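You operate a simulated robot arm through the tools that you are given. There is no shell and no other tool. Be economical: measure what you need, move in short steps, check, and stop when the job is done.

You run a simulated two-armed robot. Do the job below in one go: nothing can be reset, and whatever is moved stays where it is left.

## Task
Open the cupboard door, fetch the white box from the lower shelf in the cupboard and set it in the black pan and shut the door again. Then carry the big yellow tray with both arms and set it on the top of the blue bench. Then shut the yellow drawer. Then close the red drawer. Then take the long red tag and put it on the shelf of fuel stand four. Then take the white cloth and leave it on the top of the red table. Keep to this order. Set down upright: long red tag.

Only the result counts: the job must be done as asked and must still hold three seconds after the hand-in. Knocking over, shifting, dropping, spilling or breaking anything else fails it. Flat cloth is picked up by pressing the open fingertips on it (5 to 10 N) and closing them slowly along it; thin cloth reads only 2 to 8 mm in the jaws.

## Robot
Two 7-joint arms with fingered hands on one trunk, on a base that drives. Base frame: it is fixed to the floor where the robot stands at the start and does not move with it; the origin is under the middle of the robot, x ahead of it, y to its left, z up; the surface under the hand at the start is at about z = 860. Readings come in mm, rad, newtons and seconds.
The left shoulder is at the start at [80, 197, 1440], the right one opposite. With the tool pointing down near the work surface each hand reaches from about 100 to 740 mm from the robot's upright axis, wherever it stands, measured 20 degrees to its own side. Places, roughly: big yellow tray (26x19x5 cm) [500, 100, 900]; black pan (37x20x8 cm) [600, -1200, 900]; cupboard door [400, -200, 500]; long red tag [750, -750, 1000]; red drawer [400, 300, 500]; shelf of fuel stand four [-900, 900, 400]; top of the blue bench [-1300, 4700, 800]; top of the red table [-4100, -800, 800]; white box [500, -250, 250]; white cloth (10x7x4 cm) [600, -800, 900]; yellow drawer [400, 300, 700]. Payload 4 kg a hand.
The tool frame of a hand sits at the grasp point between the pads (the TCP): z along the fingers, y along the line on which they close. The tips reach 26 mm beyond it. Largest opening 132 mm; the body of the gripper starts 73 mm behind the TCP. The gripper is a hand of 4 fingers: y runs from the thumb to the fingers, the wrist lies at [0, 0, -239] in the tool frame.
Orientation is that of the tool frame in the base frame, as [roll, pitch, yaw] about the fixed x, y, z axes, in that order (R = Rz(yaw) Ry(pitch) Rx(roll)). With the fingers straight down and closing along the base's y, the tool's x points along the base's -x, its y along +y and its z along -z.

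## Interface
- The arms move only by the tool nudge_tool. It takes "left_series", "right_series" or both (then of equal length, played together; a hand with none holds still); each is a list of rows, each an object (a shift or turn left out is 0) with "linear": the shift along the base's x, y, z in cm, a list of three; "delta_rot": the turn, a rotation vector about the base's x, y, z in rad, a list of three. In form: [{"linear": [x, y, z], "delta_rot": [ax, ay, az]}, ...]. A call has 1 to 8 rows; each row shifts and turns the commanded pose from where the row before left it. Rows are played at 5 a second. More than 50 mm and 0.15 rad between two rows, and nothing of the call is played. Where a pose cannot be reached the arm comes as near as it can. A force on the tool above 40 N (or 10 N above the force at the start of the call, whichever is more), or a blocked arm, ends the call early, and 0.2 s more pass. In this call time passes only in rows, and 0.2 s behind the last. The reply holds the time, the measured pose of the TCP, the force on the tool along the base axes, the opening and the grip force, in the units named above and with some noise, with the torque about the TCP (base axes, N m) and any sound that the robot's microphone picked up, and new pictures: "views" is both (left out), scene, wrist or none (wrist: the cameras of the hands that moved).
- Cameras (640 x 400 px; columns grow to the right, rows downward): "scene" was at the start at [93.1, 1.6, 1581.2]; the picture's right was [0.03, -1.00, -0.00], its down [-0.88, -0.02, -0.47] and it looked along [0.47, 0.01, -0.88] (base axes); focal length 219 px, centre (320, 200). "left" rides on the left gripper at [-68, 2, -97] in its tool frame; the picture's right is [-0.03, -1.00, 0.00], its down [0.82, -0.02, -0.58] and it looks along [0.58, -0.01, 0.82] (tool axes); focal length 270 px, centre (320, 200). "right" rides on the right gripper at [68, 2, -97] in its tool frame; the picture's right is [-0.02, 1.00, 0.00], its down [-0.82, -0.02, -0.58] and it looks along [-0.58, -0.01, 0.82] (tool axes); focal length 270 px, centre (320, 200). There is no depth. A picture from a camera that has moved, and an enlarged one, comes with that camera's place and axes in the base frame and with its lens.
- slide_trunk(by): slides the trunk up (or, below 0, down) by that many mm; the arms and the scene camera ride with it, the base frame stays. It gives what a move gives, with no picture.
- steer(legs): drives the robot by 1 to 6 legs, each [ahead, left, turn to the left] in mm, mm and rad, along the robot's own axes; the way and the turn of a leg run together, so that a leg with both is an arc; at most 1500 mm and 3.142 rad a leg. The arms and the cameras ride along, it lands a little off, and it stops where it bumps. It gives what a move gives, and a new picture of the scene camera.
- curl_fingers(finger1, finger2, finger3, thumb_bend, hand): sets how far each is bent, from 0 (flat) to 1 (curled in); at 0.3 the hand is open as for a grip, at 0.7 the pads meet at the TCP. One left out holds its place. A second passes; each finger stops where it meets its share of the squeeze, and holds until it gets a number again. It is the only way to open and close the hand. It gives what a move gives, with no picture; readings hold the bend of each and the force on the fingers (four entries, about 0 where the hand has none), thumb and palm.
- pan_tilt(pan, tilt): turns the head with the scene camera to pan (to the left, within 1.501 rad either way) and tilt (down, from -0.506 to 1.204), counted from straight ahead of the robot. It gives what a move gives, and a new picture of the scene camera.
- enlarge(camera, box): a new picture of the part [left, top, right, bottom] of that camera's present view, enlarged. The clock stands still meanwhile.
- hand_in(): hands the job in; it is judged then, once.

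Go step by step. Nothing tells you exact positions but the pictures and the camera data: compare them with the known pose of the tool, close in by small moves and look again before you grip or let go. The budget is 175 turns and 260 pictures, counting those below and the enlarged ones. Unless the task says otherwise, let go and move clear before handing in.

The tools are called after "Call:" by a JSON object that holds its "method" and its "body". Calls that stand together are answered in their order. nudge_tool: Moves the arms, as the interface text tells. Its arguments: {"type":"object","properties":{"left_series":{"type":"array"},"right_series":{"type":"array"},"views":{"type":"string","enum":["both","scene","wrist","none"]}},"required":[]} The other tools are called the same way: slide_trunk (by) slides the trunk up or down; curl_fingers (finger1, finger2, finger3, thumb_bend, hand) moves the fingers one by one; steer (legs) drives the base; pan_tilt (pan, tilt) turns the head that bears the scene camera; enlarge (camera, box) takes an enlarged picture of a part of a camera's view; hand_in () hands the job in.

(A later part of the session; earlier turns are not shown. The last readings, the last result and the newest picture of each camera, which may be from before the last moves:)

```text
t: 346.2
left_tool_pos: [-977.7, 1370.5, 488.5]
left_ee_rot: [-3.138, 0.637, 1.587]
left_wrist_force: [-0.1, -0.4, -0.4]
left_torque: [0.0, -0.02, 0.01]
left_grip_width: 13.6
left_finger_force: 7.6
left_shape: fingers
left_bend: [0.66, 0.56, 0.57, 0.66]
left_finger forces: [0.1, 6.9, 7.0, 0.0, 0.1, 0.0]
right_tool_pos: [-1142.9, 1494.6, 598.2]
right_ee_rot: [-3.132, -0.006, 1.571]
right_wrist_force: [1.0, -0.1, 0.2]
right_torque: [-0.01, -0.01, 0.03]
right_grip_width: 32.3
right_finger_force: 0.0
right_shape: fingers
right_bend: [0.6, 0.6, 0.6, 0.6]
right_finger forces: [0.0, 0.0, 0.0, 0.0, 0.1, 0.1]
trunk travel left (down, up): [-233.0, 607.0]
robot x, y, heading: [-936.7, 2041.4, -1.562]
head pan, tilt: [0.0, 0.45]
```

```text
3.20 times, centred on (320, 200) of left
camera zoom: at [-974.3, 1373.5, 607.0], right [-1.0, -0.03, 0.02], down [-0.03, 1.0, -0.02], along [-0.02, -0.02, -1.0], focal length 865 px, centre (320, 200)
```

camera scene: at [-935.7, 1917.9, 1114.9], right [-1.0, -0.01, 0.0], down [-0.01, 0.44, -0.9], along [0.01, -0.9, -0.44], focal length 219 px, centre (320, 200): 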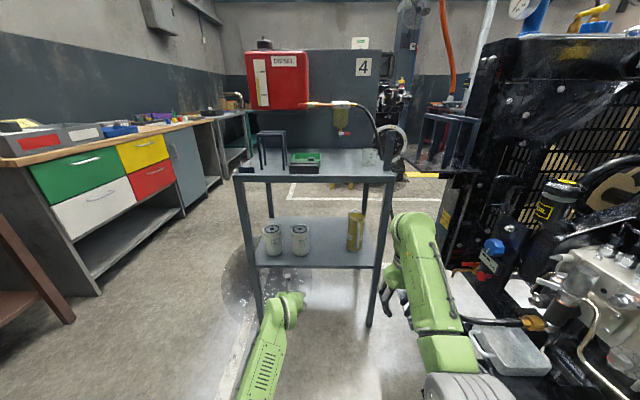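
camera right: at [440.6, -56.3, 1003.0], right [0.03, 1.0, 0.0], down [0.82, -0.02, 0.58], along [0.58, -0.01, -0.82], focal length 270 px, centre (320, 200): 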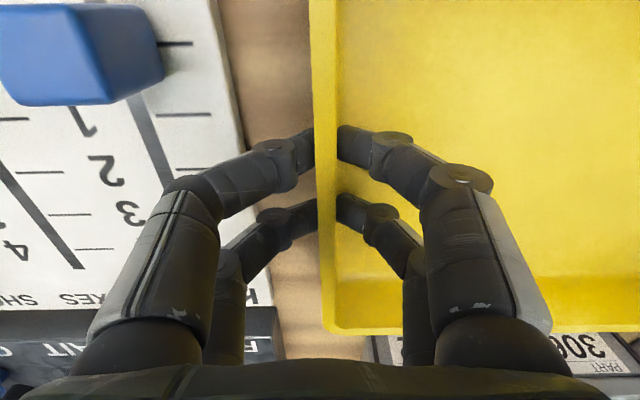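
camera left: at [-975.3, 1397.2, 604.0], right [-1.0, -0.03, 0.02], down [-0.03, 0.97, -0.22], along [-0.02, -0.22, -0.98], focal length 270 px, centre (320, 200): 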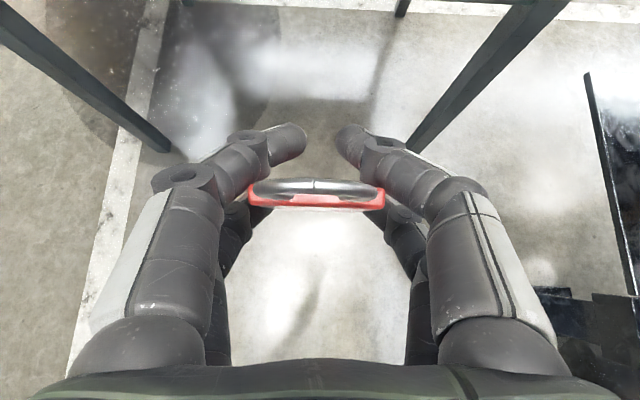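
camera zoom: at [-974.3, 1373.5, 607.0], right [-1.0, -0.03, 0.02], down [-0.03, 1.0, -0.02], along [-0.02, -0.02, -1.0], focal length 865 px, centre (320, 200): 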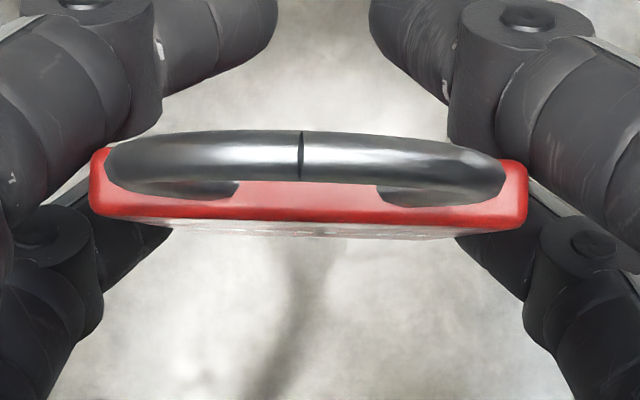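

The tag is near vertical (about 4° over-corrected). I trim, raise a little, and drive in over the shelf.

Call:
{"method": "nudge_tool", "body": {"left_series": [{"linear": [0, 0, 2], "delta_rot": [-0.05, 0, 0]}, {"linear": [0, 0, 2]}], "views": "none"}}

Call:
{"method": "steer", "body": {"legs": [[200, 0, 0], [75, 0, 0]]}}

Call:
{"method": "enlarge", "body": {"camera": "left", "box": [0, 0, 640, 400]}}

Call:
{"method": "enlarge", "body": {"camera": "scene", "box": [220, 200, 420, 360]}}

```text
t: 346.8
left_tool_pos: [-977.5, 1371.1, 529.1]
left_ee_rot: [-3.137, 0.691, 1.586]
left_wrist_force: [-0.8, -0.1, -0.3]
left_torque: [0.0, -0.01, 0.01]
left_grip_width: 13.9
left_finger_force: 6.7
left_shape: fingers
left_bend: [0.66, 0.56, 0.57, 0.66]
left_finger forces: [0.0, 7.1, 6.9, 0.0, 0.1, 0.0]
right_tool_pos: [-1142.8, 1495.8, 597.4]
right_ee_rot: [-3.132, -0.006, 1.571]
right_wrist_force: [-0.3, 0.8, 0.8]
right_torque: [-0.01, 0.0, 0.01]
right_grip_width: 32.1
right_finger_force: 0.1
right_shape: fingers
right_bend: [0.6, 0.6, 0.6, 0.6]
right_finger forces: [0.1, 0.1, 0.0, 0.1, 0.0, 0.0]
trunk travel left (down, up): [-233.0, 607.0]
robot x, y, heading: [-936.7, 2038.2, -1.561]
head pan, tilt: [0.0, 0.45]
```

```text
t: 349.1
left_tool_pos: [-972.8, 1090.6, 530.0]
left_ee_rot: [-3.139, 0.691, 1.587]
left_wrist_force: [0.2, -0.6, -0.3]
left_torque: [0.01, 0.0, -0.02]
left_grip_width: 13.5
left_finger_force: 7.0
left_shape: fingers
left_bend: [0.66, 0.56, 0.57, 0.66]
left_finger forces: [0.1, 7.0, 6.9, 0.0, 0.1, 0.0]
right_tool_pos: [-1137.9, 1214.7, 598.0]
right_ee_rot: [-3.131, -0.007, 1.575]
right_wrist_force: [0.1, -0.1, -0.5]
right_torque: [-0.03, 0.01, -0.01]
right_grip_width: 32.1
right_finger_force: 0.1
right_shape: fingers
right_bend: [0.6, 0.6, 0.6, 0.6]
right_finger forces: [0.0, 0.0, 0.0, 0.1, 0.0, 0.1]
trunk travel left (down, up): [-233.0, 607.0]
robot x, y, heading: [-931.5, 1760.5, -1.559]
head pan, tilt: [0.0, 0.45]
camera scene: at [-932.0, 1636.8, 1115.0], right [-1.0, -0.01, 0.0], down [-0.01, 0.44, -0.9], along [0.01, -0.9, -0.44], focal length 219 px, centre (320, 200)
```

scene: 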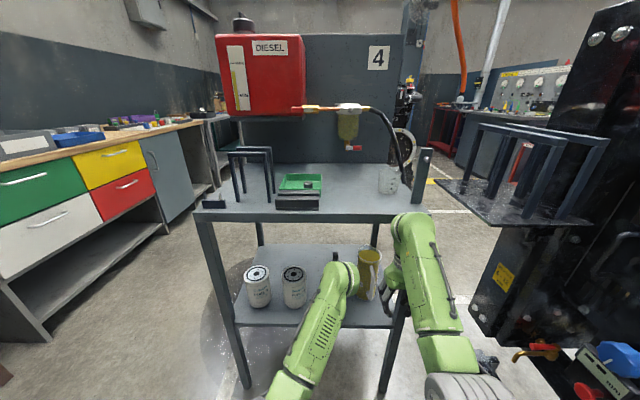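

```text
1.00 times, centred on (320, 200) of left (not enlarged: the box is as wide or as high as the picture)
camera zoom: at [-970.6, 1098.7, 647.6], right [-1.0, -0.03, 0.02], down [-0.03, 1.0, -0.07], along [-0.02, -0.07, -1.0], focal length 270 px, centre (320, 200)
```

zoom: 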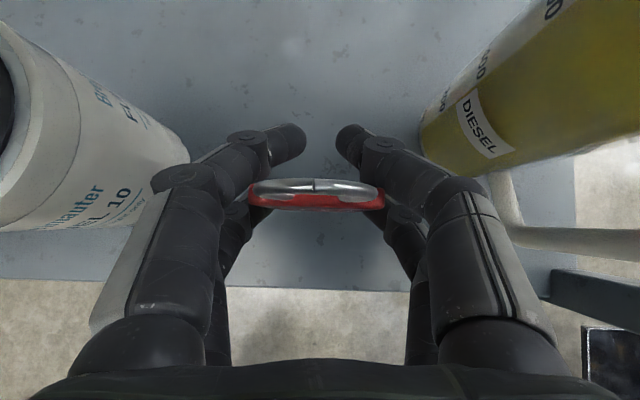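

```text
2.50 times, centred on (320, 280) of scene
camera zoom: at [-932.0, 1636.8, 1115.0], right [-1.0, -0.01, 0.0], down [-0.01, 0.44, -0.9], along [0.01, -0.9, -0.44], focal length 547 px, centre (320, 0)
```

zoom: 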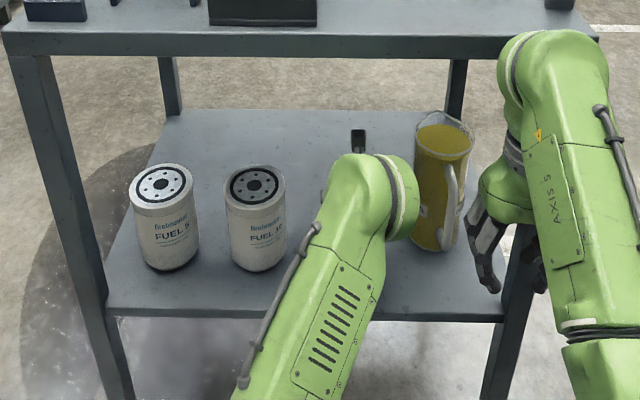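

Call:
{"method": "nudge_tool", "body": {"left_series": [{"linear": [0, 0, -2]}, {"linear": [0, 0, -1]}, {"linear": [0, 0, -1]}], "views": "none"}}

Call:
{"method": "nudge_tool", "body": {"left_series": [{"linear": [0, 0, -0.5]}, {"linear": [0, 0, -0.5]}], "views": "wrist"}}

```text
t: 349.9
left_tool_pos: [-973.9, 1090.4, 489.1]
left_ee_rot: [-3.134, 0.686, 1.586]
left_wrist_force: [0.5, -0.4, -0.8]
left_torque: [0.0, 0.0, 0.0]
left_grip_width: 13.6
left_finger_force: 7.2
left_shape: fingers
left_bend: [0.66, 0.56, 0.57, 0.66]
left_finger forces: [0.0, 7.0, 6.9, 0.1, 0.1, 0.0]
right_tool_pos: [-1137.3, 1212.7, 598.4]
right_ee_rot: [-3.13, -0.008, 1.572]
right_wrist_force: [0.1, 0.5, 0.1]
right_torque: [-0.02, -0.02, -0.04]
right_grip_width: 32.3
right_finger_force: 0.1
right_shape: fingers
right_bend: [0.6, 0.6, 0.6, 0.6]
right_finger forces: [0.0, 0.1, 0.1, 0.0, 0.0, 0.1]
trunk travel left (down, up): [-233.0, 607.0]
robot x, y, heading: [-933.2, 1756.6, -1.554]
head pan, tilt: [0.0, 0.45]
```

```text
t: 350.4
left_tool_pos: [-974.3, 1089.6, 481.6]
left_ee_rot: [-3.137, 0.693, 1.589]
left_wrist_force: [0.3, -0.3, 5.9]
left_torque: [0.01, -0.09, 0.0]
left_grip_width: 14.0
left_finger_force: 7.8
left_shape: fingers
left_bend: [0.66, 0.56, 0.57, 0.66]
left_finger forces: [0.2, 8.1, 7.2, 0.1, 1.0, 0.0]
right_tool_pos: [-1138.7, 1214.7, 598.5]
right_ee_rot: [-3.131, -0.007, 1.572]
right_wrist_force: [0.6, -0.3, 0.4]
right_torque: [0.01, 0.02, 0.04]
right_grip_width: 32.3
right_finger_force: 0.1
right_shape: fingers
right_bend: [0.6, 0.6, 0.6, 0.6]
right_finger forces: [0.0, 0.1, 0.0, 0.0, 0.0, 0.1]
trunk travel left (down, up): [-233.0, 607.0]
robot x, y, heading: [-934.1, 1758.3, -1.555]
head pan, tilt: [0.0, 0.45]
camera left: at [-971.4, 1098.4, 600.0], right [-1.0, -0.03, 0.02], down [-0.03, 1.0, -0.08], along [-0.02, -0.08, -1.0], focal length 270 px, centre (320, 200)
```

left: 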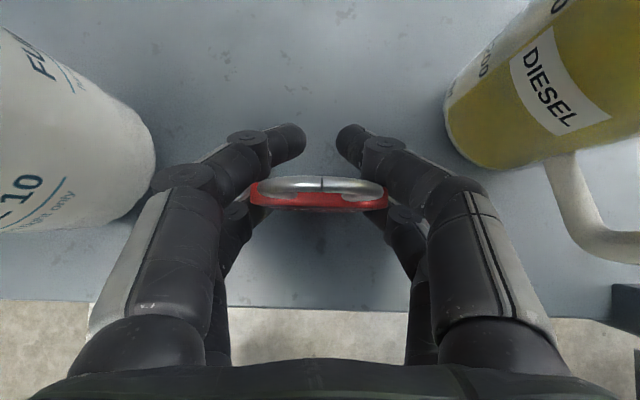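

Contact: the tag stands on the shelf. I check its tilt closely.

Call:
{"method": "enlarge", "body": {"camera": "left", "box": [240, 165, 400, 265]}}

```text
4.00 times, centred on (320, 215) of left
camera zoom: at [-971.4, 1098.4, 600.0], right [-1.0, -0.03, 0.02], down [-0.03, 1.0, -0.08], along [-0.02, -0.08, -1.0], focal length 1081 px, centre (320, 140)
```

zoom: 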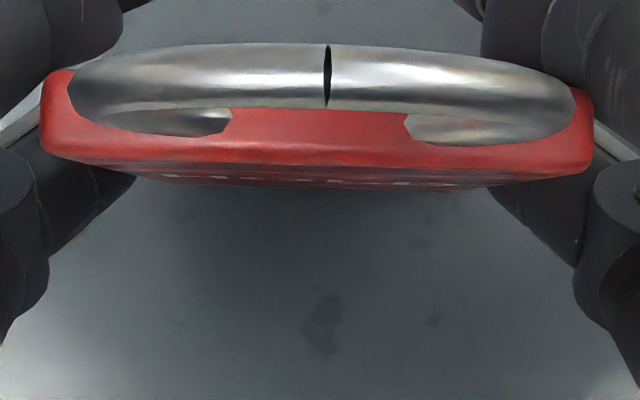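

Tilt is about 1°, well within its footing. I ease the pressure and open the pinching fingers gently.

Call:
{"method": "nudge_tool", "body": {"left_series": [{"linear": [0, 0, 0.15]}], "views": "none"}}

Call:
{"method": "curl_fingers", "body": {"hand": "left", "finger1": 0.6, "finger2": 0.53, "finger3": 0.53, "thumb_bend": 0.6}}

Call:
{"method": "enlarge", "body": {"camera": "left", "box": [160, 100, 480, 300]}}

```text
t: 350.9
left_tool_pos: [-974.0, 1090.8, 482.4]
left_ee_rot: [-3.136, 0.691, 1.585]
left_wrist_force: [-0.9, -1.1, 4.8]
left_torque: [-0.01, -0.08, 0.03]
left_grip_width: 14.3
left_finger_force: 8.6
left_shape: fingers
left_bend: [0.66, 0.56, 0.57, 0.66]
left_finger forces: [0.0, 7.7, 8.2, 0.0, 0.6, 0.0]
right_tool_pos: [-1139.2, 1214.2, 597.8]
right_ee_rot: [-3.131, -0.005, 1.574]
right_wrist_force: [0.7, -0.2, -0.2]
right_torque: [-0.01, 0.03, -0.03]
right_grip_width: 32.3
right_finger_force: 0.1
right_shape: fingers
right_bend: [0.6, 0.6, 0.6, 0.6]
right_finger forces: [0.0, 0.1, 0.0, 0.0, 0.1, 0.1]
trunk travel left (down, up): [-233.0, 607.0]
robot x, y, heading: [-933.3, 1760.7, -1.561]
head pan, tilt: [0.0, 0.45]
```

```text
t: 351.9
left_tool_pos: [-973.5, 1090.0, 479.9]
left_ee_rot: [-3.138, 0.692, 1.586]
left_wrist_force: [-0.1, 0.4, 0.0]
left_torque: [0.02, -0.02, 0.0]
left_grip_width: 32.0
left_finger_force: 0.0
left_shape: fingers
left_bend: [0.6, 0.53, 0.53, 0.6]
left_finger forces: [0.0, 0.0, 0.0, 0.0, 0.0, 0.0]
right_tool_pos: [-1138.8, 1213.0, 598.5]
right_ee_rot: [-3.132, -0.008, 1.572]
right_wrist_force: [-0.6, 0.0, -0.5]
right_torque: [0.03, -0.02, 0.02]
right_grip_width: 32.3
right_finger_force: 0.0
right_shape: fingers
right_bend: [0.6, 0.6, 0.6, 0.6]
right_finger forces: [0.0, 0.0, 0.1, 0.0, 0.0, 0.1]
trunk travel left (down, up): [-233.0, 607.0]
robot x, y, heading: [-933.8, 1756.5, -1.557]
head pan, tilt: [0.0, 0.45]
```

```text
2.00 times, centred on (320, 200) of left
camera zoom: at [-970.9, 1098.5, 599.2], right [-1.0, -0.03, 0.02], down [-0.03, 1.0, -0.07], along [-0.02, -0.07, -1.0], focal length 541 px, centre (320, 200)
```

zoom: 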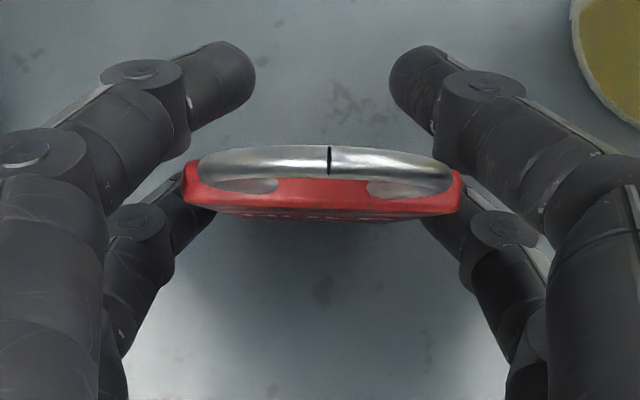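

It stands free. I open the upper fingers past its width and withdraw along the tool axis.

Call:
{"method": "curl_fingers", "body": {"hand": "left", "finger1": 0.48, "finger2": 0.48, "finger3": 0.48, "thumb_bend": 0.48}}

Call:
{"method": "nudge_tool", "body": {"left_series": [{"linear": [0, 0.6, 0.8]}, {"linear": [0, 1.3, 1.5]}, {"linear": [0, 2, 2.2]}, {"linear": [0, 2.5, 2.5]}, {"linear": [0, 2.5, 2.5]}], "views": "wrist"}}

```text
t: 352.9
left_tool_pos: [-972.8, 1091.2, 481.8]
left_ee_rot: [-3.137, 0.688, 1.587]
left_wrist_force: [0.7, -0.9, 0.7]
left_torque: [0.01, 0.02, 0.0]
left_grip_width: 71.9
left_finger_force: 0.0
left_shape: fingers
left_bend: [0.48, 0.48, 0.48, 0.48]
left_finger forces: [0.0, 0.1, 0.1, 0.0, 0.0, 0.1]
right_tool_pos: [-1138.2, 1213.2, 598.0]
right_ee_rot: [-3.133, -0.007, 1.573]
right_wrist_force: [0.2, -0.1, 0.6]
right_torque: [0.01, 0.01, 0.0]
right_grip_width: 32.3
right_finger_force: 0.1
right_shape: fingers
right_bend: [0.6, 0.6, 0.6, 0.6]
right_finger forces: [0.0, 0.1, 0.1, 0.0, 0.0, 0.0]
trunk travel left (down, up): [-233.0, 607.0]
robot x, y, heading: [-934.5, 1758.5, -1.558]
head pan, tilt: [0.0, 0.45]
```

```text
t: 354.1
left_tool_pos: [-974.2, 1181.1, 574.8]
left_ee_rot: [-3.138, 0.689, 1.589]
left_wrist_force: [-0.7, 0.4, 0.1]
left_torque: [-0.01, 0.01, 0.03]
left_grip_width: 72.1
left_finger_force: 0.1
left_shape: fingers
left_bend: [0.48, 0.48, 0.48, 0.48]
left_finger forces: [0.0, 0.0, 0.0, 0.1, 0.0, 0.0]
right_tool_pos: [-1139.1, 1213.1, 598.0]
right_ee_rot: [-3.129, -0.005, 1.573]
right_wrist_force: [-0.5, 0.0, 0.0]
right_torque: [-0.02, 0.01, 0.0]
right_grip_width: 31.9
right_finger_force: 0.1
right_shape: fingers
right_bend: [0.6, 0.6, 0.6, 0.6]
right_finger forces: [0.0, 0.0, 0.0, 0.1, 0.1, 0.0]
trunk travel left (down, up): [-233.0, 607.0]
robot x, y, heading: [-932.7, 1761.1, -1.555]
head pan, tilt: [0.0, 0.45]
camera left: at [-971.5, 1188.4, 693.4], right [-1.0, -0.03, 0.02], down [-0.04, 1.0, -0.07], along [-0.02, -0.07, -1.0], focal length 270 px, centre (320, 200)
```

left: 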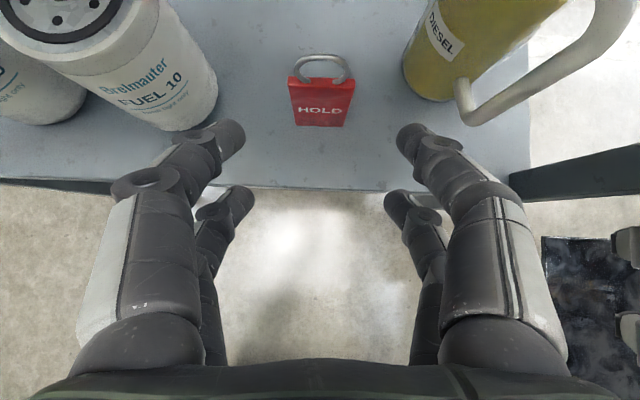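

The HOLD tag stands on the shelf. I back out and drive back down the corridor to the workbench for the cloth.

Call:
{"method": "steer", "body": {"legs": [[-350, 0, -0.014], [0, 840, 0], [1400, 0, 0], [1300, 0, 0]]}}

Call:
{"method": "slide_trunk", "body": {"by": 400}}

Call:
{"method": "slide_trunk", "body": {"by": 180}}

Call:
{"method": "steer", "body": {"legs": [[0, 0, 0.785], [0, 0, 0.785]]}}

```text
t: 373.0
left_tool_pos: [-116.7, -1148.0, 574.9]
left_ee_rot: [-3.137, 0.689, 1.588]
left_wrist_force: [0.0, -0.6, -0.5]
left_torque: [0.0, 0.0, 0.02]
left_grip_width: 72.3
left_finger_force: 0.1
left_shape: fingers
left_bend: [0.48, 0.48, 0.48, 0.48]
left_finger forces: [0.0, 0.1, 0.0, 0.0, 0.0, 0.0]
right_tool_pos: [-280.6, -1114.2, 597.6]
right_ee_rot: [-3.131, -0.007, 1.574]
right_wrist_force: [0.4, -1.1, 0.9]
right_torque: [0.0, -0.01, -0.01]
right_grip_width: 32.2
right_finger_force: 0.1
right_shape: fingers
right_bend: [0.6, 0.6, 0.6, 0.6]
right_finger forces: [0.1, 0.0, 0.0, 0.1, 0.0, 0.0]
trunk travel left (down, up): [-233.0, 607.0]
robot x, y, heading: [-74.6, -568.8, -1.558]
head pan, tilt: [0.0, 0.45]
camera scene: at [-74.6, -691.6, 1114.9], right [-1.0, -0.01, 0.0], down [-0.01, 0.44, -0.9], along [0.01, -0.9, -0.44], focal length 219 px, centre (320, 200)
```

scene: 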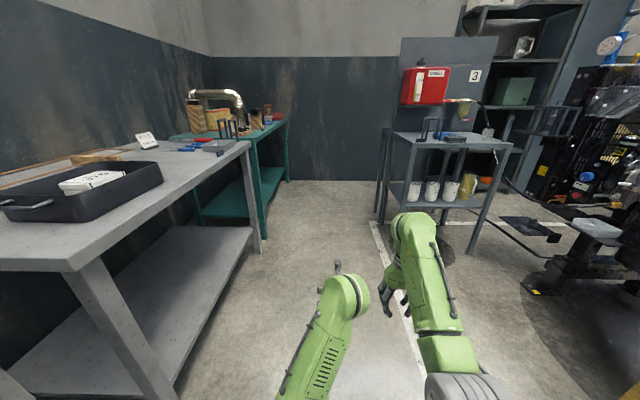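

```text
t: 376.8
left_tool_pos: [-116.3, -1149.0, 975.5]
left_ee_rot: [-3.139, 0.69, 1.587]
left_wrist_force: [0.3, 0.6, -0.5]
left_torque: [0.02, -0.02, -0.01]
left_grip_width: 72.2
left_finger_force: 0.1
left_shape: fingers
left_bend: [0.48, 0.48, 0.48, 0.48]
left_finger forces: [0.0, 0.1, 0.0, 0.0, 0.0, 0.0]
right_tool_pos: [-280.8, -1115.2, 997.7]
right_ee_rot: [-3.133, -0.005, 1.572]
right_wrist_force: [0.3, 0.2, -0.2]
right_torque: [-0.02, -0.01, -0.02]
right_grip_width: 32.2
right_finger_force: 0.0
right_shape: fingers
right_bend: [0.6, 0.6, 0.6, 0.6]
right_finger forces: [0.0, 0.0, 0.1, 0.0, 0.0, 0.1]
trunk travel left (down, up): [-633.0, 207.0]
robot x, y, heading: [-73.3, -571.6, -1.558]
head pan, tilt: [0.0, 0.45]
```

```text
t: 378.8
left_tool_pos: [-115.4, -1148.5, 1155.0]
left_ee_rot: [-3.138, 0.687, 1.588]
left_wrist_force: [-1.0, 0.1, 1.5]
left_torque: [0.01, 0.0, -0.01]
left_grip_width: 72.5
left_finger_force: 0.1
left_shape: fingers
left_bend: [0.48, 0.48, 0.48, 0.48]
left_finger forces: [0.0, 0.0, 0.1, 0.1, 0.0, 0.0]
right_tool_pos: [-281.0, -1115.2, 1179.0]
right_ee_rot: [-3.131, -0.007, 1.573]
right_wrist_force: [-0.6, 0.1, 0.1]
right_torque: [-0.05, 0.0, -0.03]
right_grip_width: 32.3
right_finger_force: 0.1
right_shape: fingers
right_bend: [0.6, 0.6, 0.6, 0.6]
right_finger forces: [0.0, 0.0, 0.0, 0.1, 0.0, 0.1]
trunk travel left (down, up): [-813.0, 27.0]
robot x, y, heading: [-76.9, -568.8, -1.556]
head pan, tilt: [0.0, 0.45]
```

```text
t: 383.4
left_tool_pos: [504.8, -604.4, 1155.2]
left_ee_rot: [-3.137, 0.689, -3.11]
left_wrist_force: [-0.6, 0.1, 0.6]
left_torque: [0.01, -0.02, -0.01]
left_grip_width: 72.3
left_finger_force: 0.0
left_shape: fingers
left_bend: [0.48, 0.48, 0.48, 0.48]
left_finger forces: [0.0, 0.0, 0.1, 0.0, 0.0, 0.1]
right_tool_pos: [473.6, -769.0, 1178.5]
right_ee_rot: [-3.131, -0.006, -3.127]
right_wrist_force: [1.0, 0.3, -0.2]
right_torque: [0.02, -0.03, -0.01]
right_grip_width: 32.0
right_finger_force: 0.1
right_shape: fingers
right_bend: [0.6, 0.6, 0.6, 0.6]
right_finger forces: [0.0, 0.0, 0.1, 0.0, 0.0, 0.0]
trunk travel left (down, up): [-813.0, 27.0]
robot x, y, heading: [-77.2, -565.3, 0.024]
head pan, tilt: [0.0, 0.45]
camera scene: at [45.6, -567.0, 1695.0], right [0.03, -1.0, 0.0], down [-0.44, -0.01, -0.9], along [0.9, 0.02, -0.44], focal length 219 px, centre (320, 200)
```

scene: 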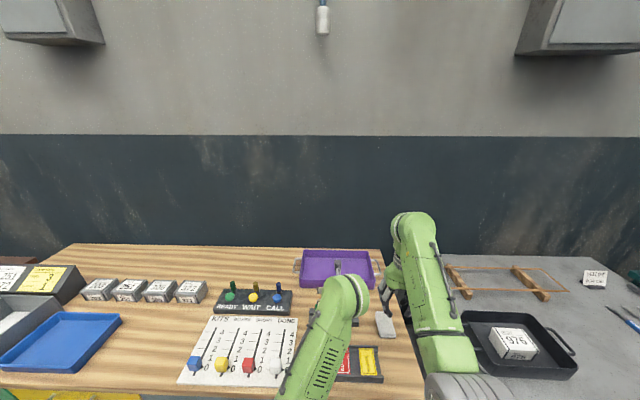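

Call:
{"method": "steer", "body": {"legs": [[110, -38, -0.024]]}}

Call:
{"method": "curl_fingers", "body": {"hand": "right", "finger1": 0.36, "finger2": 0.36, "finger3": 0.36, "thumb_bend": 0.36}}

Call:
{"method": "nudge_tool", "body": {"right_series": [{"linear": [0, 0, -4]}, {"linear": [0, 0, -4]}, {"linear": [0, 0, -4]}, {"linear": [0, 0, -3]}], "views": "wrist"}}

```text
t: 384.6
left_tool_pos: [607.9, -648.3, 1158.5]
left_ee_rot: [-3.135, 0.695, -3.131]
left_wrist_force: [-0.3, 0.5, -0.5]
left_torque: [-0.02, -0.03, 0.02]
left_grip_width: 71.9
left_finger_force: 0.1
left_shape: fingers
left_bend: [0.48, 0.48, 0.48, 0.48]
left_finger forces: [0.0, 0.0, 0.1, 0.0, 0.0, 0.0]
right_tool_pos: [573.4, -812.4, 1182.0]
right_ee_rot: [-3.131, -0.001, 3.134]
right_wrist_force: [-0.9, 0.3, -0.1]
right_torque: [-0.02, -0.08, 0.01]
right_grip_width: 31.9
right_finger_force: 0.1
right_shape: fingers
right_bend: [0.6, 0.6, 0.6, 0.6]
right_finger forces: [0.0, 0.0, 0.0, 0.0, 0.0, 0.1]
trunk travel left (down, up): [-813.0, 27.0]
robot x, y, heading: [33.8, -602.4, 0.006]
head pan, tilt: [0.0, 0.45]
camera scene: at [145.8, -601.0, 1695.7], right [0.01, -1.0, 0.0], down [-0.43, 0.0, -0.9], along [0.9, 0.0, -0.43], focal length 219 px, centre (320, 200)
```

scene: 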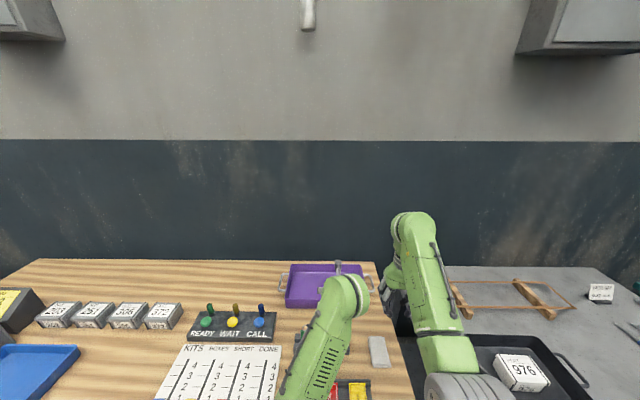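

```text
t: 385.6
left_tool_pos: [614.5, -653.0, 1153.3]
left_ee_rot: [-3.139, 0.689, -3.133]
left_wrist_force: [-0.1, -0.1, 0.0]
left_torque: [0.03, 0.01, 0.03]
left_grip_width: 72.2
left_finger_force: 0.0
left_shape: fingers
left_bend: [0.48, 0.48, 0.48, 0.48]
left_finger forces: [0.0, 0.1, 0.1, 0.0, 0.0, 0.1]
right_tool_pos: [579.9, -816.1, 1177.5]
right_ee_rot: [-3.131, -0.007, 3.136]
right_wrist_force: [-0.2, 0.2, -0.4]
right_torque: [0.04, 0.03, 0.0]
right_grip_width: 112.7
right_finger_force: 0.1
right_shape: fingers
right_bend: [0.36, 0.36, 0.36, 0.36]
right_finger forces: [0.0, 0.1, 0.1, 0.0, 0.0, 0.0]
trunk travel left (down, up): [-813.0, 27.0]
robot x, y, heading: [30.6, -604.1, 0.007]
head pan, tilt: [0.0, 0.45]
```

```text
t: 386.6
left_tool_pos: [612.0, -651.2, 1153.8]
left_ee_rot: [-3.137, 0.69, -3.132]
left_wrist_force: [0.5, 0.0, 0.3]
left_torque: [-0.01, 0.01, -0.03]
left_grip_width: 72.3
left_finger_force: 0.0
left_shape: fingers
left_bend: [0.48, 0.48, 0.48, 0.48]
left_finger forces: [0.0, 0.0, 0.0, 0.1, 0.0, 0.1]
right_tool_pos: [578.4, -814.8, 1029.7]
right_ee_rot: [-3.133, -0.004, 3.135]
right_wrist_force: [0.7, 0.0, 0.0]
right_torque: [0.01, -0.01, -0.01]
right_grip_width: 113.0
right_finger_force: 0.0
right_shape: fingers
right_bend: [0.36, 0.36, 0.36, 0.36]
right_finger forces: [0.0, 0.0, 0.1, 0.0, 0.0, 0.0]
trunk travel left (down, up): [-813.0, 27.0]
robot x, y, heading: [34.3, -601.9, 0.008]
head pan, tilt: [0.0, 0.45]
camera right: at [507.9, -812.4, 1124.9], right [0.03, 1.0, -0.01], down [0.82, -0.02, 0.57], along [0.57, -0.03, -0.82], focal length 270 px, centre (320, 200)
```

right: 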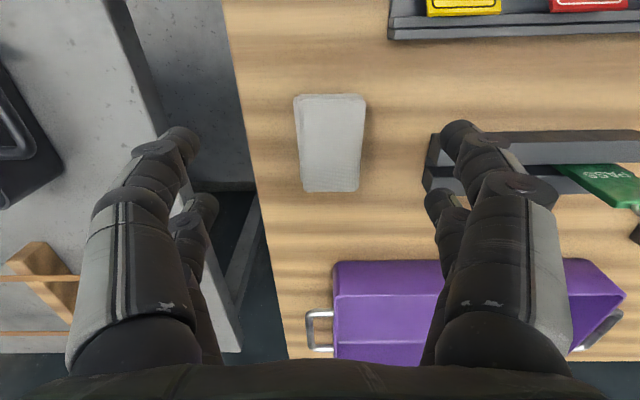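

Cloth centre ≈(614, −809), about 70 wide across the fingers. I centre on it and descend.

Call:
{"method": "curl_fingers", "body": {"hand": "right", "finger1": 0.42, "finger2": 0.42, "finger3": 0.42, "thumb_bend": 0.42}}

Call:
{"method": "nudge_tool", "body": {"right_series": [{"linear": [1.8, 0.3, -4]}, {"linear": [1.8, 0.3, -4]}, {"linear": [0, 0, -3]}], "views": "wrist"}}

```text
t: 387.6
left_tool_pos: [612.5, -650.8, 1155.0]
left_ee_rot: [-3.137, 0.689, -3.133]
left_wrist_force: [1.8, -0.5, 0.1]
left_torque: [-0.02, -0.01, -0.01]
left_grip_width: 72.2
left_finger_force: 0.1
left_shape: fingers
left_bend: [0.48, 0.48, 0.48, 0.48]
left_finger forces: [0.1, 0.0, 0.0, 0.0, 0.0, 0.0]
right_tool_pos: [578.1, -815.9, 1028.7]
right_ee_rot: [-3.132, -0.007, 3.135]
right_wrist_force: [-0.7, -0.1, -1.0]
right_torque: [0.01, -0.01, 0.03]
right_grip_width: 93.8
right_finger_force: 0.1
right_shape: fingers
right_bend: [0.42, 0.42, 0.42, 0.42]
right_finger forces: [0.0, 0.0, 0.1, 0.0, 0.0, 0.1]
trunk travel left (down, up): [-813.0, 27.0]
robot x, y, heading: [33.0, -604.9, 0.01]
head pan, tilt: [0.0, 0.45]
```

```text
t: 388.4
left_tool_pos: [613.3, -652.7, 1154.9]
left_ee_rot: [-3.137, 0.689, -3.132]
left_wrist_force: [-0.5, -1.0, 0.2]
left_torque: [-0.02, -0.01, 0.0]
left_grip_width: 72.0
left_finger_force: 0.1
left_shape: fingers
left_bend: [0.48, 0.48, 0.48, 0.48]
left_finger forces: [0.0, 0.1, 0.0, 0.0, 0.1, 0.1]
right_tool_pos: [614.4, -809.9, 920.0]
right_ee_rot: [-3.131, -0.002, 3.135]
right_wrist_force: [-0.4, 0.4, -0.3]
right_torque: [-0.01, 0.02, -0.01]
right_grip_width: 93.5
right_finger_force: 0.1
right_shape: fingers
right_bend: [0.42, 0.42, 0.42, 0.42]
right_finger forces: [0.0, 0.0, 0.0, 0.1, 0.0, 0.0]
trunk travel left (down, up): [-813.0, 27.0]
robot x, y, heading: [31.7, -603.0, 0.002]
head pan, tilt: [0.0, 0.45]
camera right: at [544.7, -806.3, 1015.7], right [0.03, 1.0, -0.01], down [0.82, -0.02, 0.57], along [0.57, -0.03, -0.82], focal length 270 px, centre (320, 200)
```

right: 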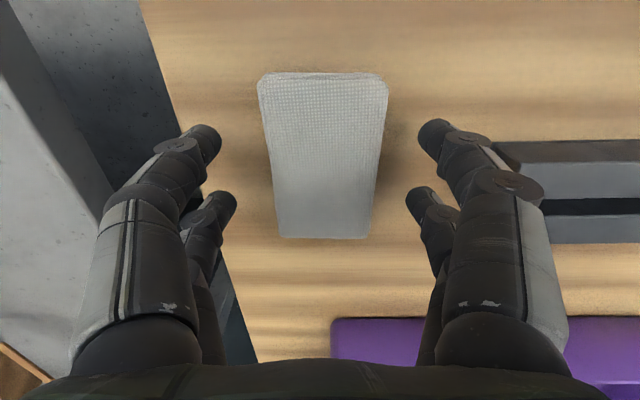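

Call:
{"method": "nudge_tool", "body": {"right_series": [{"linear": [0, 0, -1.5]}, {"linear": [0, 0, -1]}, {"linear": [0, 0, -0.6]}], "views": "wrist"}}

```text
t: 389.2
left_tool_pos: [610.9, -651.2, 1156.1]
left_ee_rot: [-3.138, 0.691, -3.132]
left_wrist_force: [-0.8, 0.5, 0.7]
left_torque: [0.01, 0.02, 0.01]
left_grip_width: 72.1
left_finger_force: 0.0
left_shape: fingers
left_bend: [0.48, 0.48, 0.48, 0.48]
left_finger forces: [0.0, 0.0, 0.1, 0.1, 0.0, 0.1]
right_tool_pos: [614.9, -810.4, 891.7]
right_ee_rot: [-3.132, 0.002, 3.133]
right_wrist_force: [3.0, -2.0, 12.6]
right_torque: [0.72, -0.01, -0.12]
right_grip_width: 94.1
right_finger_force: 6.5
right_shape: fingers
right_bend: [0.42, 0.42, 0.42, 0.42]
right_finger forces: [7.7, 5.7, 0.0, 0.0, 0.1, 0.0]
trunk travel left (down, up): [-813.0, 27.0]
robot x, y, heading: [33.0, -605.1, 0.007]
head pan, tilt: [0.0, 0.45]
camera right: at [544.3, -806.9, 986.8], right [0.03, 1.0, -0.01], down [0.81, -0.02, 0.58], along [0.58, -0.03, -0.82], focal length 270 px, centre (320, 200)
```

right: 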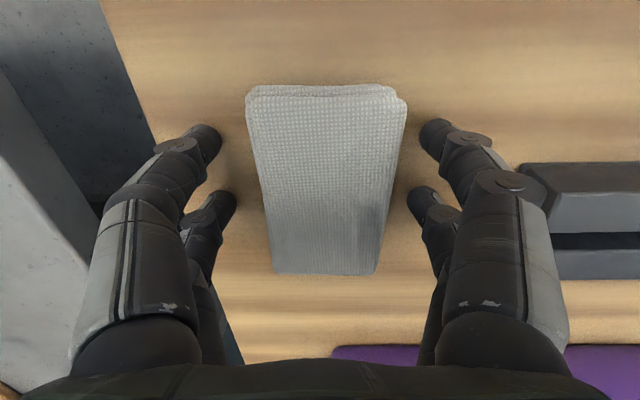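

Fingertips touch the bench on both sides of the cloth. I close slowly.

Call:
{"method": "nudge_tool", "body": {"right_series": [{"linear": [0, 0, 0.2]}], "views": "none"}}

Call:
{"method": "curl_fingers", "body": {"hand": "right", "finger1": 0.52, "finger2": 0.52, "finger3": 0.52, "thumb_bend": 0.52}}

Call:
{"method": "curl_fingers", "body": {"hand": "right", "finger1": 0.62, "finger2": 0.62, "finger3": 0.62, "thumb_bend": 0.62}}

Call:
{"method": "enlarge", "body": {"camera": "right", "box": [0, 0, 640, 400]}}

```text
t: 389.6
left_tool_pos: [611.4, -652.1, 1154.5]
left_ee_rot: [-3.137, 0.689, -3.131]
left_wrist_force: [-0.1, 0.1, -0.3]
left_torque: [0.0, 0.02, -0.01]
left_grip_width: 72.1
left_finger_force: 0.1
left_shape: fingers
left_bend: [0.48, 0.48, 0.48, 0.48]
left_finger forces: [0.1, 0.1, 0.0, 0.0, 0.0, 0.1]
right_tool_pos: [613.5, -810.2, 890.8]
right_ee_rot: [-3.132, -0.002, 3.134]
right_wrist_force: [3.6, -1.6, 13.2]
right_torque: [0.73, -0.14, -0.21]
right_grip_width: 94.1
right_finger_force: 6.5
right_shape: fingers
right_bend: [0.42, 0.42, 0.42, 0.42]
right_finger forces: [5.0, 8.3, 0.0, 0.0, 0.0, 0.0]
trunk travel left (down, up): [-813.0, 27.0]
robot x, y, heading: [31.8, -603.6, 0.005]
head pan, tilt: [0.0, 0.45]
```

```text
t: 390.6
left_tool_pos: [611.3, -649.3, 1157.4]
left_ee_rot: [-3.135, 0.691, -3.131]
left_wrist_force: [0.4, 0.3, -0.1]
left_torque: [-0.01, -0.01, 0.0]
left_grip_width: 72.2
left_finger_force: 0.2
left_shape: fingers
left_bend: [0.48, 0.48, 0.48, 0.48]
left_finger forces: [0.0, 0.2, 0.0, 0.1, 0.0, 0.1]
right_tool_pos: [613.0, -807.6, 891.3]
right_ee_rot: [-3.13, 0.001, 3.134]
right_wrist_force: [5.0, 5.5, 25.3]
right_torque: [1.31, -0.17, -0.17]
right_grip_width: 68.3
right_finger_force: 12.3
right_shape: fingers
right_bend: [0.49, 0.48, 0.52, 0.52]
right_finger forces: [12.0, 11.7, 0.7, 0.0, 0.0, 0.1]
trunk travel left (down, up): [-813.0, 27.0]
robot x, y, heading: [32.1, -605.4, 0.009]
head pan, tilt: [0.0, 0.45]
```

```text
t: 391.6
left_tool_pos: [611.2, -650.2, 1157.1]
left_ee_rot: [-3.135, 0.69, -3.131]
left_wrist_force: [0.6, -0.7, 0.1]
left_torque: [-0.02, -0.04, -0.02]
left_grip_width: 72.1
left_finger_force: 0.0
left_shape: fingers
left_bend: [0.48, 0.48, 0.48, 0.48]
left_finger forces: [0.0, 0.1, 0.0, 0.1, 0.0, 0.1]
right_tool_pos: [613.1, -808.9, 891.1]
right_ee_rot: [-3.129, -0.001, 3.135]
right_wrist_force: [7.3, 4.1, 25.7]
right_torque: [1.3, -0.28, -0.25]
right_grip_width: 58.7
right_finger_force: 20.3
right_shape: fingers
right_bend: [0.51, 0.51, 0.58, 0.6]
right_finger forces: [16.7, 14.4, 4.7, 0.1, 4.3, 0.0]
trunk travel left (down, up): [-813.0, 27.0]
robot x, y, heading: [33.4, -603.7, 0.003]
head pan, tilt: [0.0, 0.45]
```

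```text
1.00 times, centred on (320, 200) of right (not enlarged: the box is as wide or as high as the picture)
camera zoom: at [543.5, -805.3, 987.7], right [0.03, 1.0, -0.01], down [0.82, -0.02, 0.58], along [0.58, -0.03, -0.82], focal length 270 px, centre (320, 200)
```

zoom: 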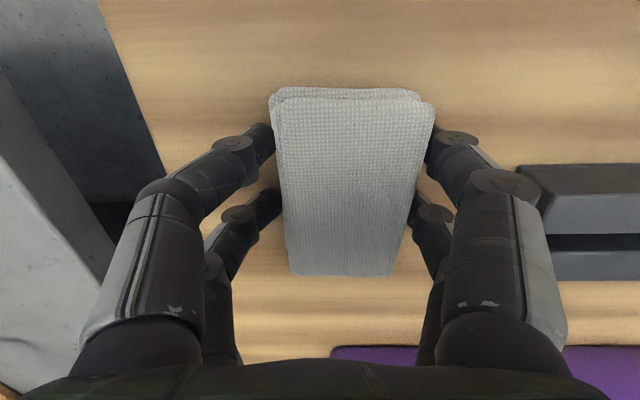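

Call:
{"method": "nudge_tool", "body": {"right_series": [{"linear": [0, 0.2, 0.4]}], "views": "none"}}

Call:
{"method": "curl_fingers", "body": {"hand": "right", "finger1": 0.68, "finger2": 0.68, "finger3": 0.68, "thumb_bend": 0.68}}

Call:
{"method": "nudge_tool", "body": {"right_series": [{"linear": [0, 0, 1]}, {"linear": [0, 0, 2]}, {"linear": [0, 0, 3]}], "views": "both"}}

```text
t: 392.0
left_tool_pos: [612.9, -651.5, 1156.7]
left_ee_rot: [-3.136, 0.689, -3.133]
left_wrist_force: [-0.4, -0.3, -0.1]
left_torque: [0.0, -0.03, 0.01]
left_grip_width: 72.3
left_finger_force: 0.0
left_shape: fingers
left_bend: [0.48, 0.48, 0.48, 0.48]
left_finger forces: [0.0, 0.0, 0.0, 0.0, 0.0, 0.0]
right_tool_pos: [612.5, -808.7, 891.9]
right_ee_rot: [-3.127, -0.009, 3.133]
right_wrist_force: [4.2, 2.4, 11.8]
right_torque: [0.49, -0.29, -0.17]
right_grip_width: 58.6
right_finger_force: 16.1
right_shape: fingers
right_bend: [0.52, 0.54, 0.58, 0.6]
right_finger forces: [8.1, 12.0, 7.1, 0.0, 5.5, 0.1]
trunk travel left (down, up): [-813.0, 27.0]
robot x, y, heading: [30.3, -606.9, 0.003]
head pan, tilt: [0.0, 0.45]
```

```text
t: 393.0
left_tool_pos: [613.1, -651.7, 1154.6]
left_ee_rot: [-3.138, 0.69, -3.133]
left_wrist_force: [0.6, 0.8, 0.1]
left_torque: [0.01, -0.01, -0.01]
left_grip_width: 72.3
left_finger_force: 0.1
left_shape: fingers
left_bend: [0.48, 0.48, 0.48, 0.48]
left_finger forces: [0.0, 0.0, 0.1, 0.0, 0.0, 0.0]
right_tool_pos: [612.5, -807.7, 892.8]
right_ee_rot: [-3.129, -0.009, 3.134]
right_wrist_force: [-0.6, -0.5, 1.0]
right_torque: [0.02, 0.04, 0.0]
right_grip_width: 57.7
right_finger_force: 17.5
right_shape: fingers
right_bend: [0.49, 0.52, 0.59, 0.62]
right_finger forces: [8.8, 9.2, 6.9, 0.0, 10.0, 0.0]
trunk travel left (down, up): [-813.0, 27.0]
robot x, y, heading: [34.4, -602.7, 0.008]
head pan, tilt: [0.0, 0.45]
```

```text
t: 393.8
left_tool_pos: [613.1, -651.0, 1155.3]
left_ee_rot: [-3.135, 0.69, -3.132]
left_wrist_force: [-1.4, 0.2, 0.5]
left_torque: [0.01, 0.01, 0.01]
left_grip_width: 72.2
left_finger_force: 0.1
left_shape: fingers
left_bend: [0.48, 0.48, 0.48, 0.48]
left_finger forces: [0.0, 0.0, 0.0, 0.0, 0.0, 0.0]
right_tool_pos: [614.1, -806.6, 956.3]
right_ee_rot: [-3.132, -0.006, 3.135]
right_wrist_force: [0.4, 0.5, -0.1]
right_torque: [0.0, 0.03, 0.0]
right_grip_width: 57.8
right_finger_force: 17.0
right_shape: fingers
right_bend: [0.49, 0.52, 0.59, 0.63]
right_finger forces: [8.5, 8.3, 6.9, 0.0, 10.0, 0.0]
trunk travel left (down, up): [-813.0, 27.0]
robot x, y, heading: [37.1, -602.0, 0.008]
head pan, tilt: [0.0, 0.45]
camera scene: at [154.5, -603.9, 1694.9], right [0.01, -1.0, 0.0], down [-0.44, 0.0, -0.9], along [0.9, 0.01, -0.44], focal length 219 px, centre (320, 200)
camera right: at [544.1, -804.4, 1050.8], right [0.03, 1.0, -0.01], down [0.82, -0.02, 0.57], along [0.57, -0.03, -0.82], focal length 270 px, centre (320, 200)
```

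scene: 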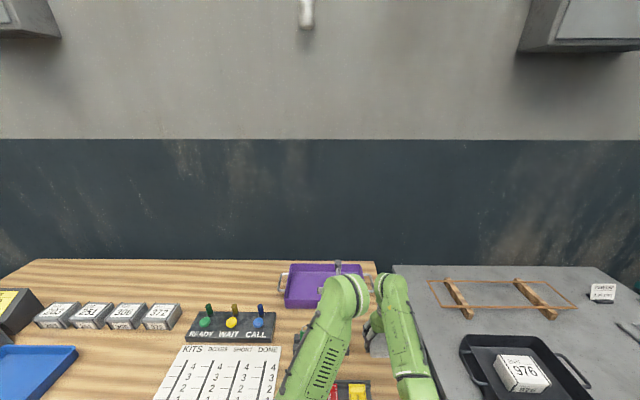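
right: 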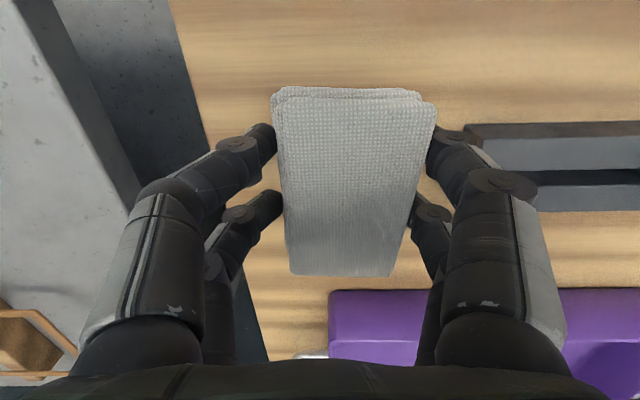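

Cloth is lifted. I back off, move to the aisle, turn around (clockwise) and look for the red table.

Call:
{"method": "steer", "body": {"legs": [[-350, 0, 0], [0, 650, 0], [0, 0, -1.0], [0, 0, -1.0], [0, 0, -1.14]]}}

Call:
{"method": "enlarge", "body": {"camera": "scene", "box": [200, 100, 440, 250]}}

```text
t: 407.3
left_tool_pos: [-912.1, 93.5, 1154.8]
left_ee_rot: [-3.136, 0.688, 0.024]
left_wrist_force: [0.4, -0.4, -0.9]
left_torque: [-0.01, 0.0, -0.05]
left_grip_width: 72.3
left_finger_force: 0.1
left_shape: fingers
left_bend: [0.48, 0.48, 0.48, 0.48]
left_finger forces: [0.0, 0.1, 0.1, 0.0, 0.0, 0.1]
right_tool_pos: [-914.4, 249.7, 955.2]
right_ee_rot: [-3.131, -0.006, 0.009]
right_wrist_force: [0.5, -0.5, 0.2]
right_torque: [-0.01, 0.02, -0.04]
right_grip_width: 57.6
right_finger_force: 16.8
right_shape: fingers
right_bend: [0.49, 0.52, 0.59, 0.63]
right_finger forces: [8.5, 8.1, 6.8, 0.0, 9.8, 0.0]
trunk travel left (down, up): [-813.0, 27.0]
robot x, y, heading: [-330.8, 57.5, -3.118]
head pan, tilt: [0.0, 0.45]
camera scene: at [-455.9, 53.9, 1694.9], right [-0.02, 1.0, 0.0], down [0.44, 0.01, -0.9], along [-0.9, -0.02, -0.44], focal length 219 px, centre (320, 200)
```

scene: 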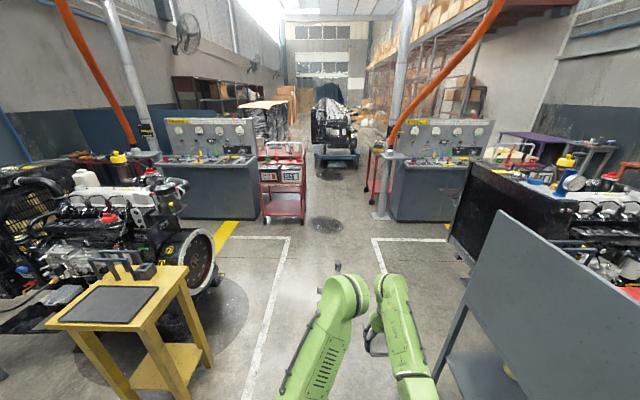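

```text
2.67 times, centred on (320, 175) of scene
camera zoom: at [-455.9, 53.9, 1694.9], right [-0.02, 1.0, 0.0], down [0.44, 0.01, -0.9], along [-0.9, -0.02, -0.44], focal length 584 px, centre (320, 267)
```

zoom: 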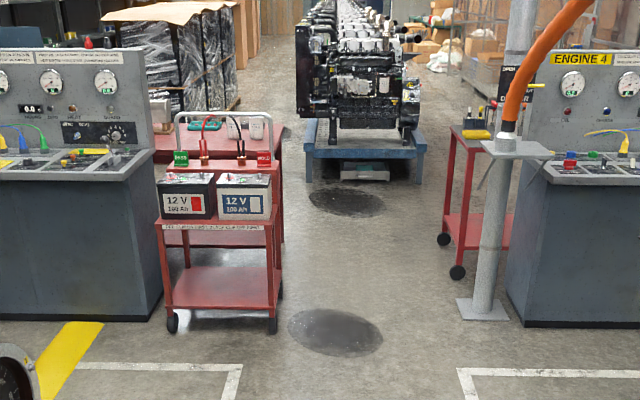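

The red table stands behind the battery trolley, its aisle-side edge at y≈−295, x −3600…−4450. I drive down the aisle.

Call:
{"method": "steer", "body": {"legs": [[0, -130, -0.022], [1500, 0, 0], [1500, 0, 0]]}}

Call:
{"method": "pan_tilt", "body": {"pan": 0.5, "tilt": 0.6}}

```text
t: 422.7
left_tool_pos: [-3925.7, 357.6, 1154.7]
left_ee_rot: [-3.137, 0.692, -0.041]
left_wrist_force: [1.4, 0.3, -0.2]
left_torque: [-0.01, -0.03, 0.0]
left_grip_width: 72.1
left_finger_force: 0.0
left_shape: fingers
left_bend: [0.48, 0.48, 0.48, 0.48]
left_finger forces: [0.1, 0.1, 0.0, 0.0, 0.0, 0.0]
right_tool_pos: [-3918.4, 513.1, 955.4]
right_ee_rot: [-3.132, -0.005, -0.055]
right_wrist_force: [-0.3, 0.2, -0.9]
right_torque: [0.02, 0.04, 0.03]
right_grip_width: 57.3
right_finger_force: 16.3
right_shape: fingers
right_bend: [0.49, 0.52, 0.59, 0.63]
right_finger forces: [8.5, 8.1, 6.8, 0.1, 9.8, 0.1]
trunk travel left (down, up): [-813.0, 27.0]
robot x, y, heading: [-3347.7, 282.2, 3.1]
head pan, tilt: [0.0, 0.45]
camera scene: at [-3473.2, 288.1, 1695.0], right [0.04, 1.0, 0.0], down [0.43, -0.02, -0.9], along [-0.9, 0.04, -0.43], focal length 219 px, centre (320, 200)
```

scene: 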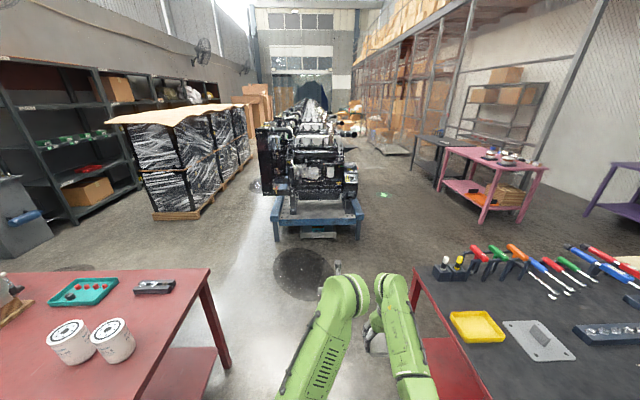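

```text
t: 423.7
left_tool_pos: [-3925.5, 357.6, 1154.3]
left_ee_rot: [-3.136, 0.69, -0.041]
left_wrist_force: [1.2, -0.9, 0.0]
left_torque: [0.01, 0.02, 0.03]
left_grip_width: 72.3
left_finger_force: 0.0
left_shape: fingers
left_bend: [0.48, 0.48, 0.48, 0.48]
left_finger forces: [0.0, 0.0, 0.1, 0.0, 0.0, 0.0]
right_tool_pos: [-3919.5, 513.6, 955.2]
right_ee_rot: [-3.133, -0.007, -0.057]
right_wrist_force: [0.1, -0.6, -1.0]
right_torque: [0.01, -0.04, 0.02]
right_grip_width: 57.4
right_finger_force: 16.8
right_shape: fingers
right_bend: [0.49, 0.52, 0.59, 0.63]
right_finger forces: [8.5, 8.1, 6.8, 0.0, 9.7, 0.1]
trunk travel left (down, up): [-813.0, 27.0]
robot x, y, heading: [-3353.1, 285.5, 3.1]
head pan, tilt: [0.499, 0.6]
camera scene: at [-3462.2, 245.4, 1681.4], right [-0.44, 0.9, 0.0], down [0.51, 0.25, -0.83], along [-0.74, -0.36, -0.57], focal length 219 px, centre (320, 200)
```

scene: 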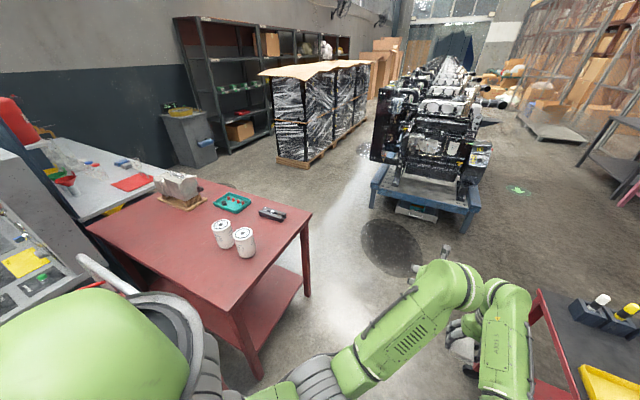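

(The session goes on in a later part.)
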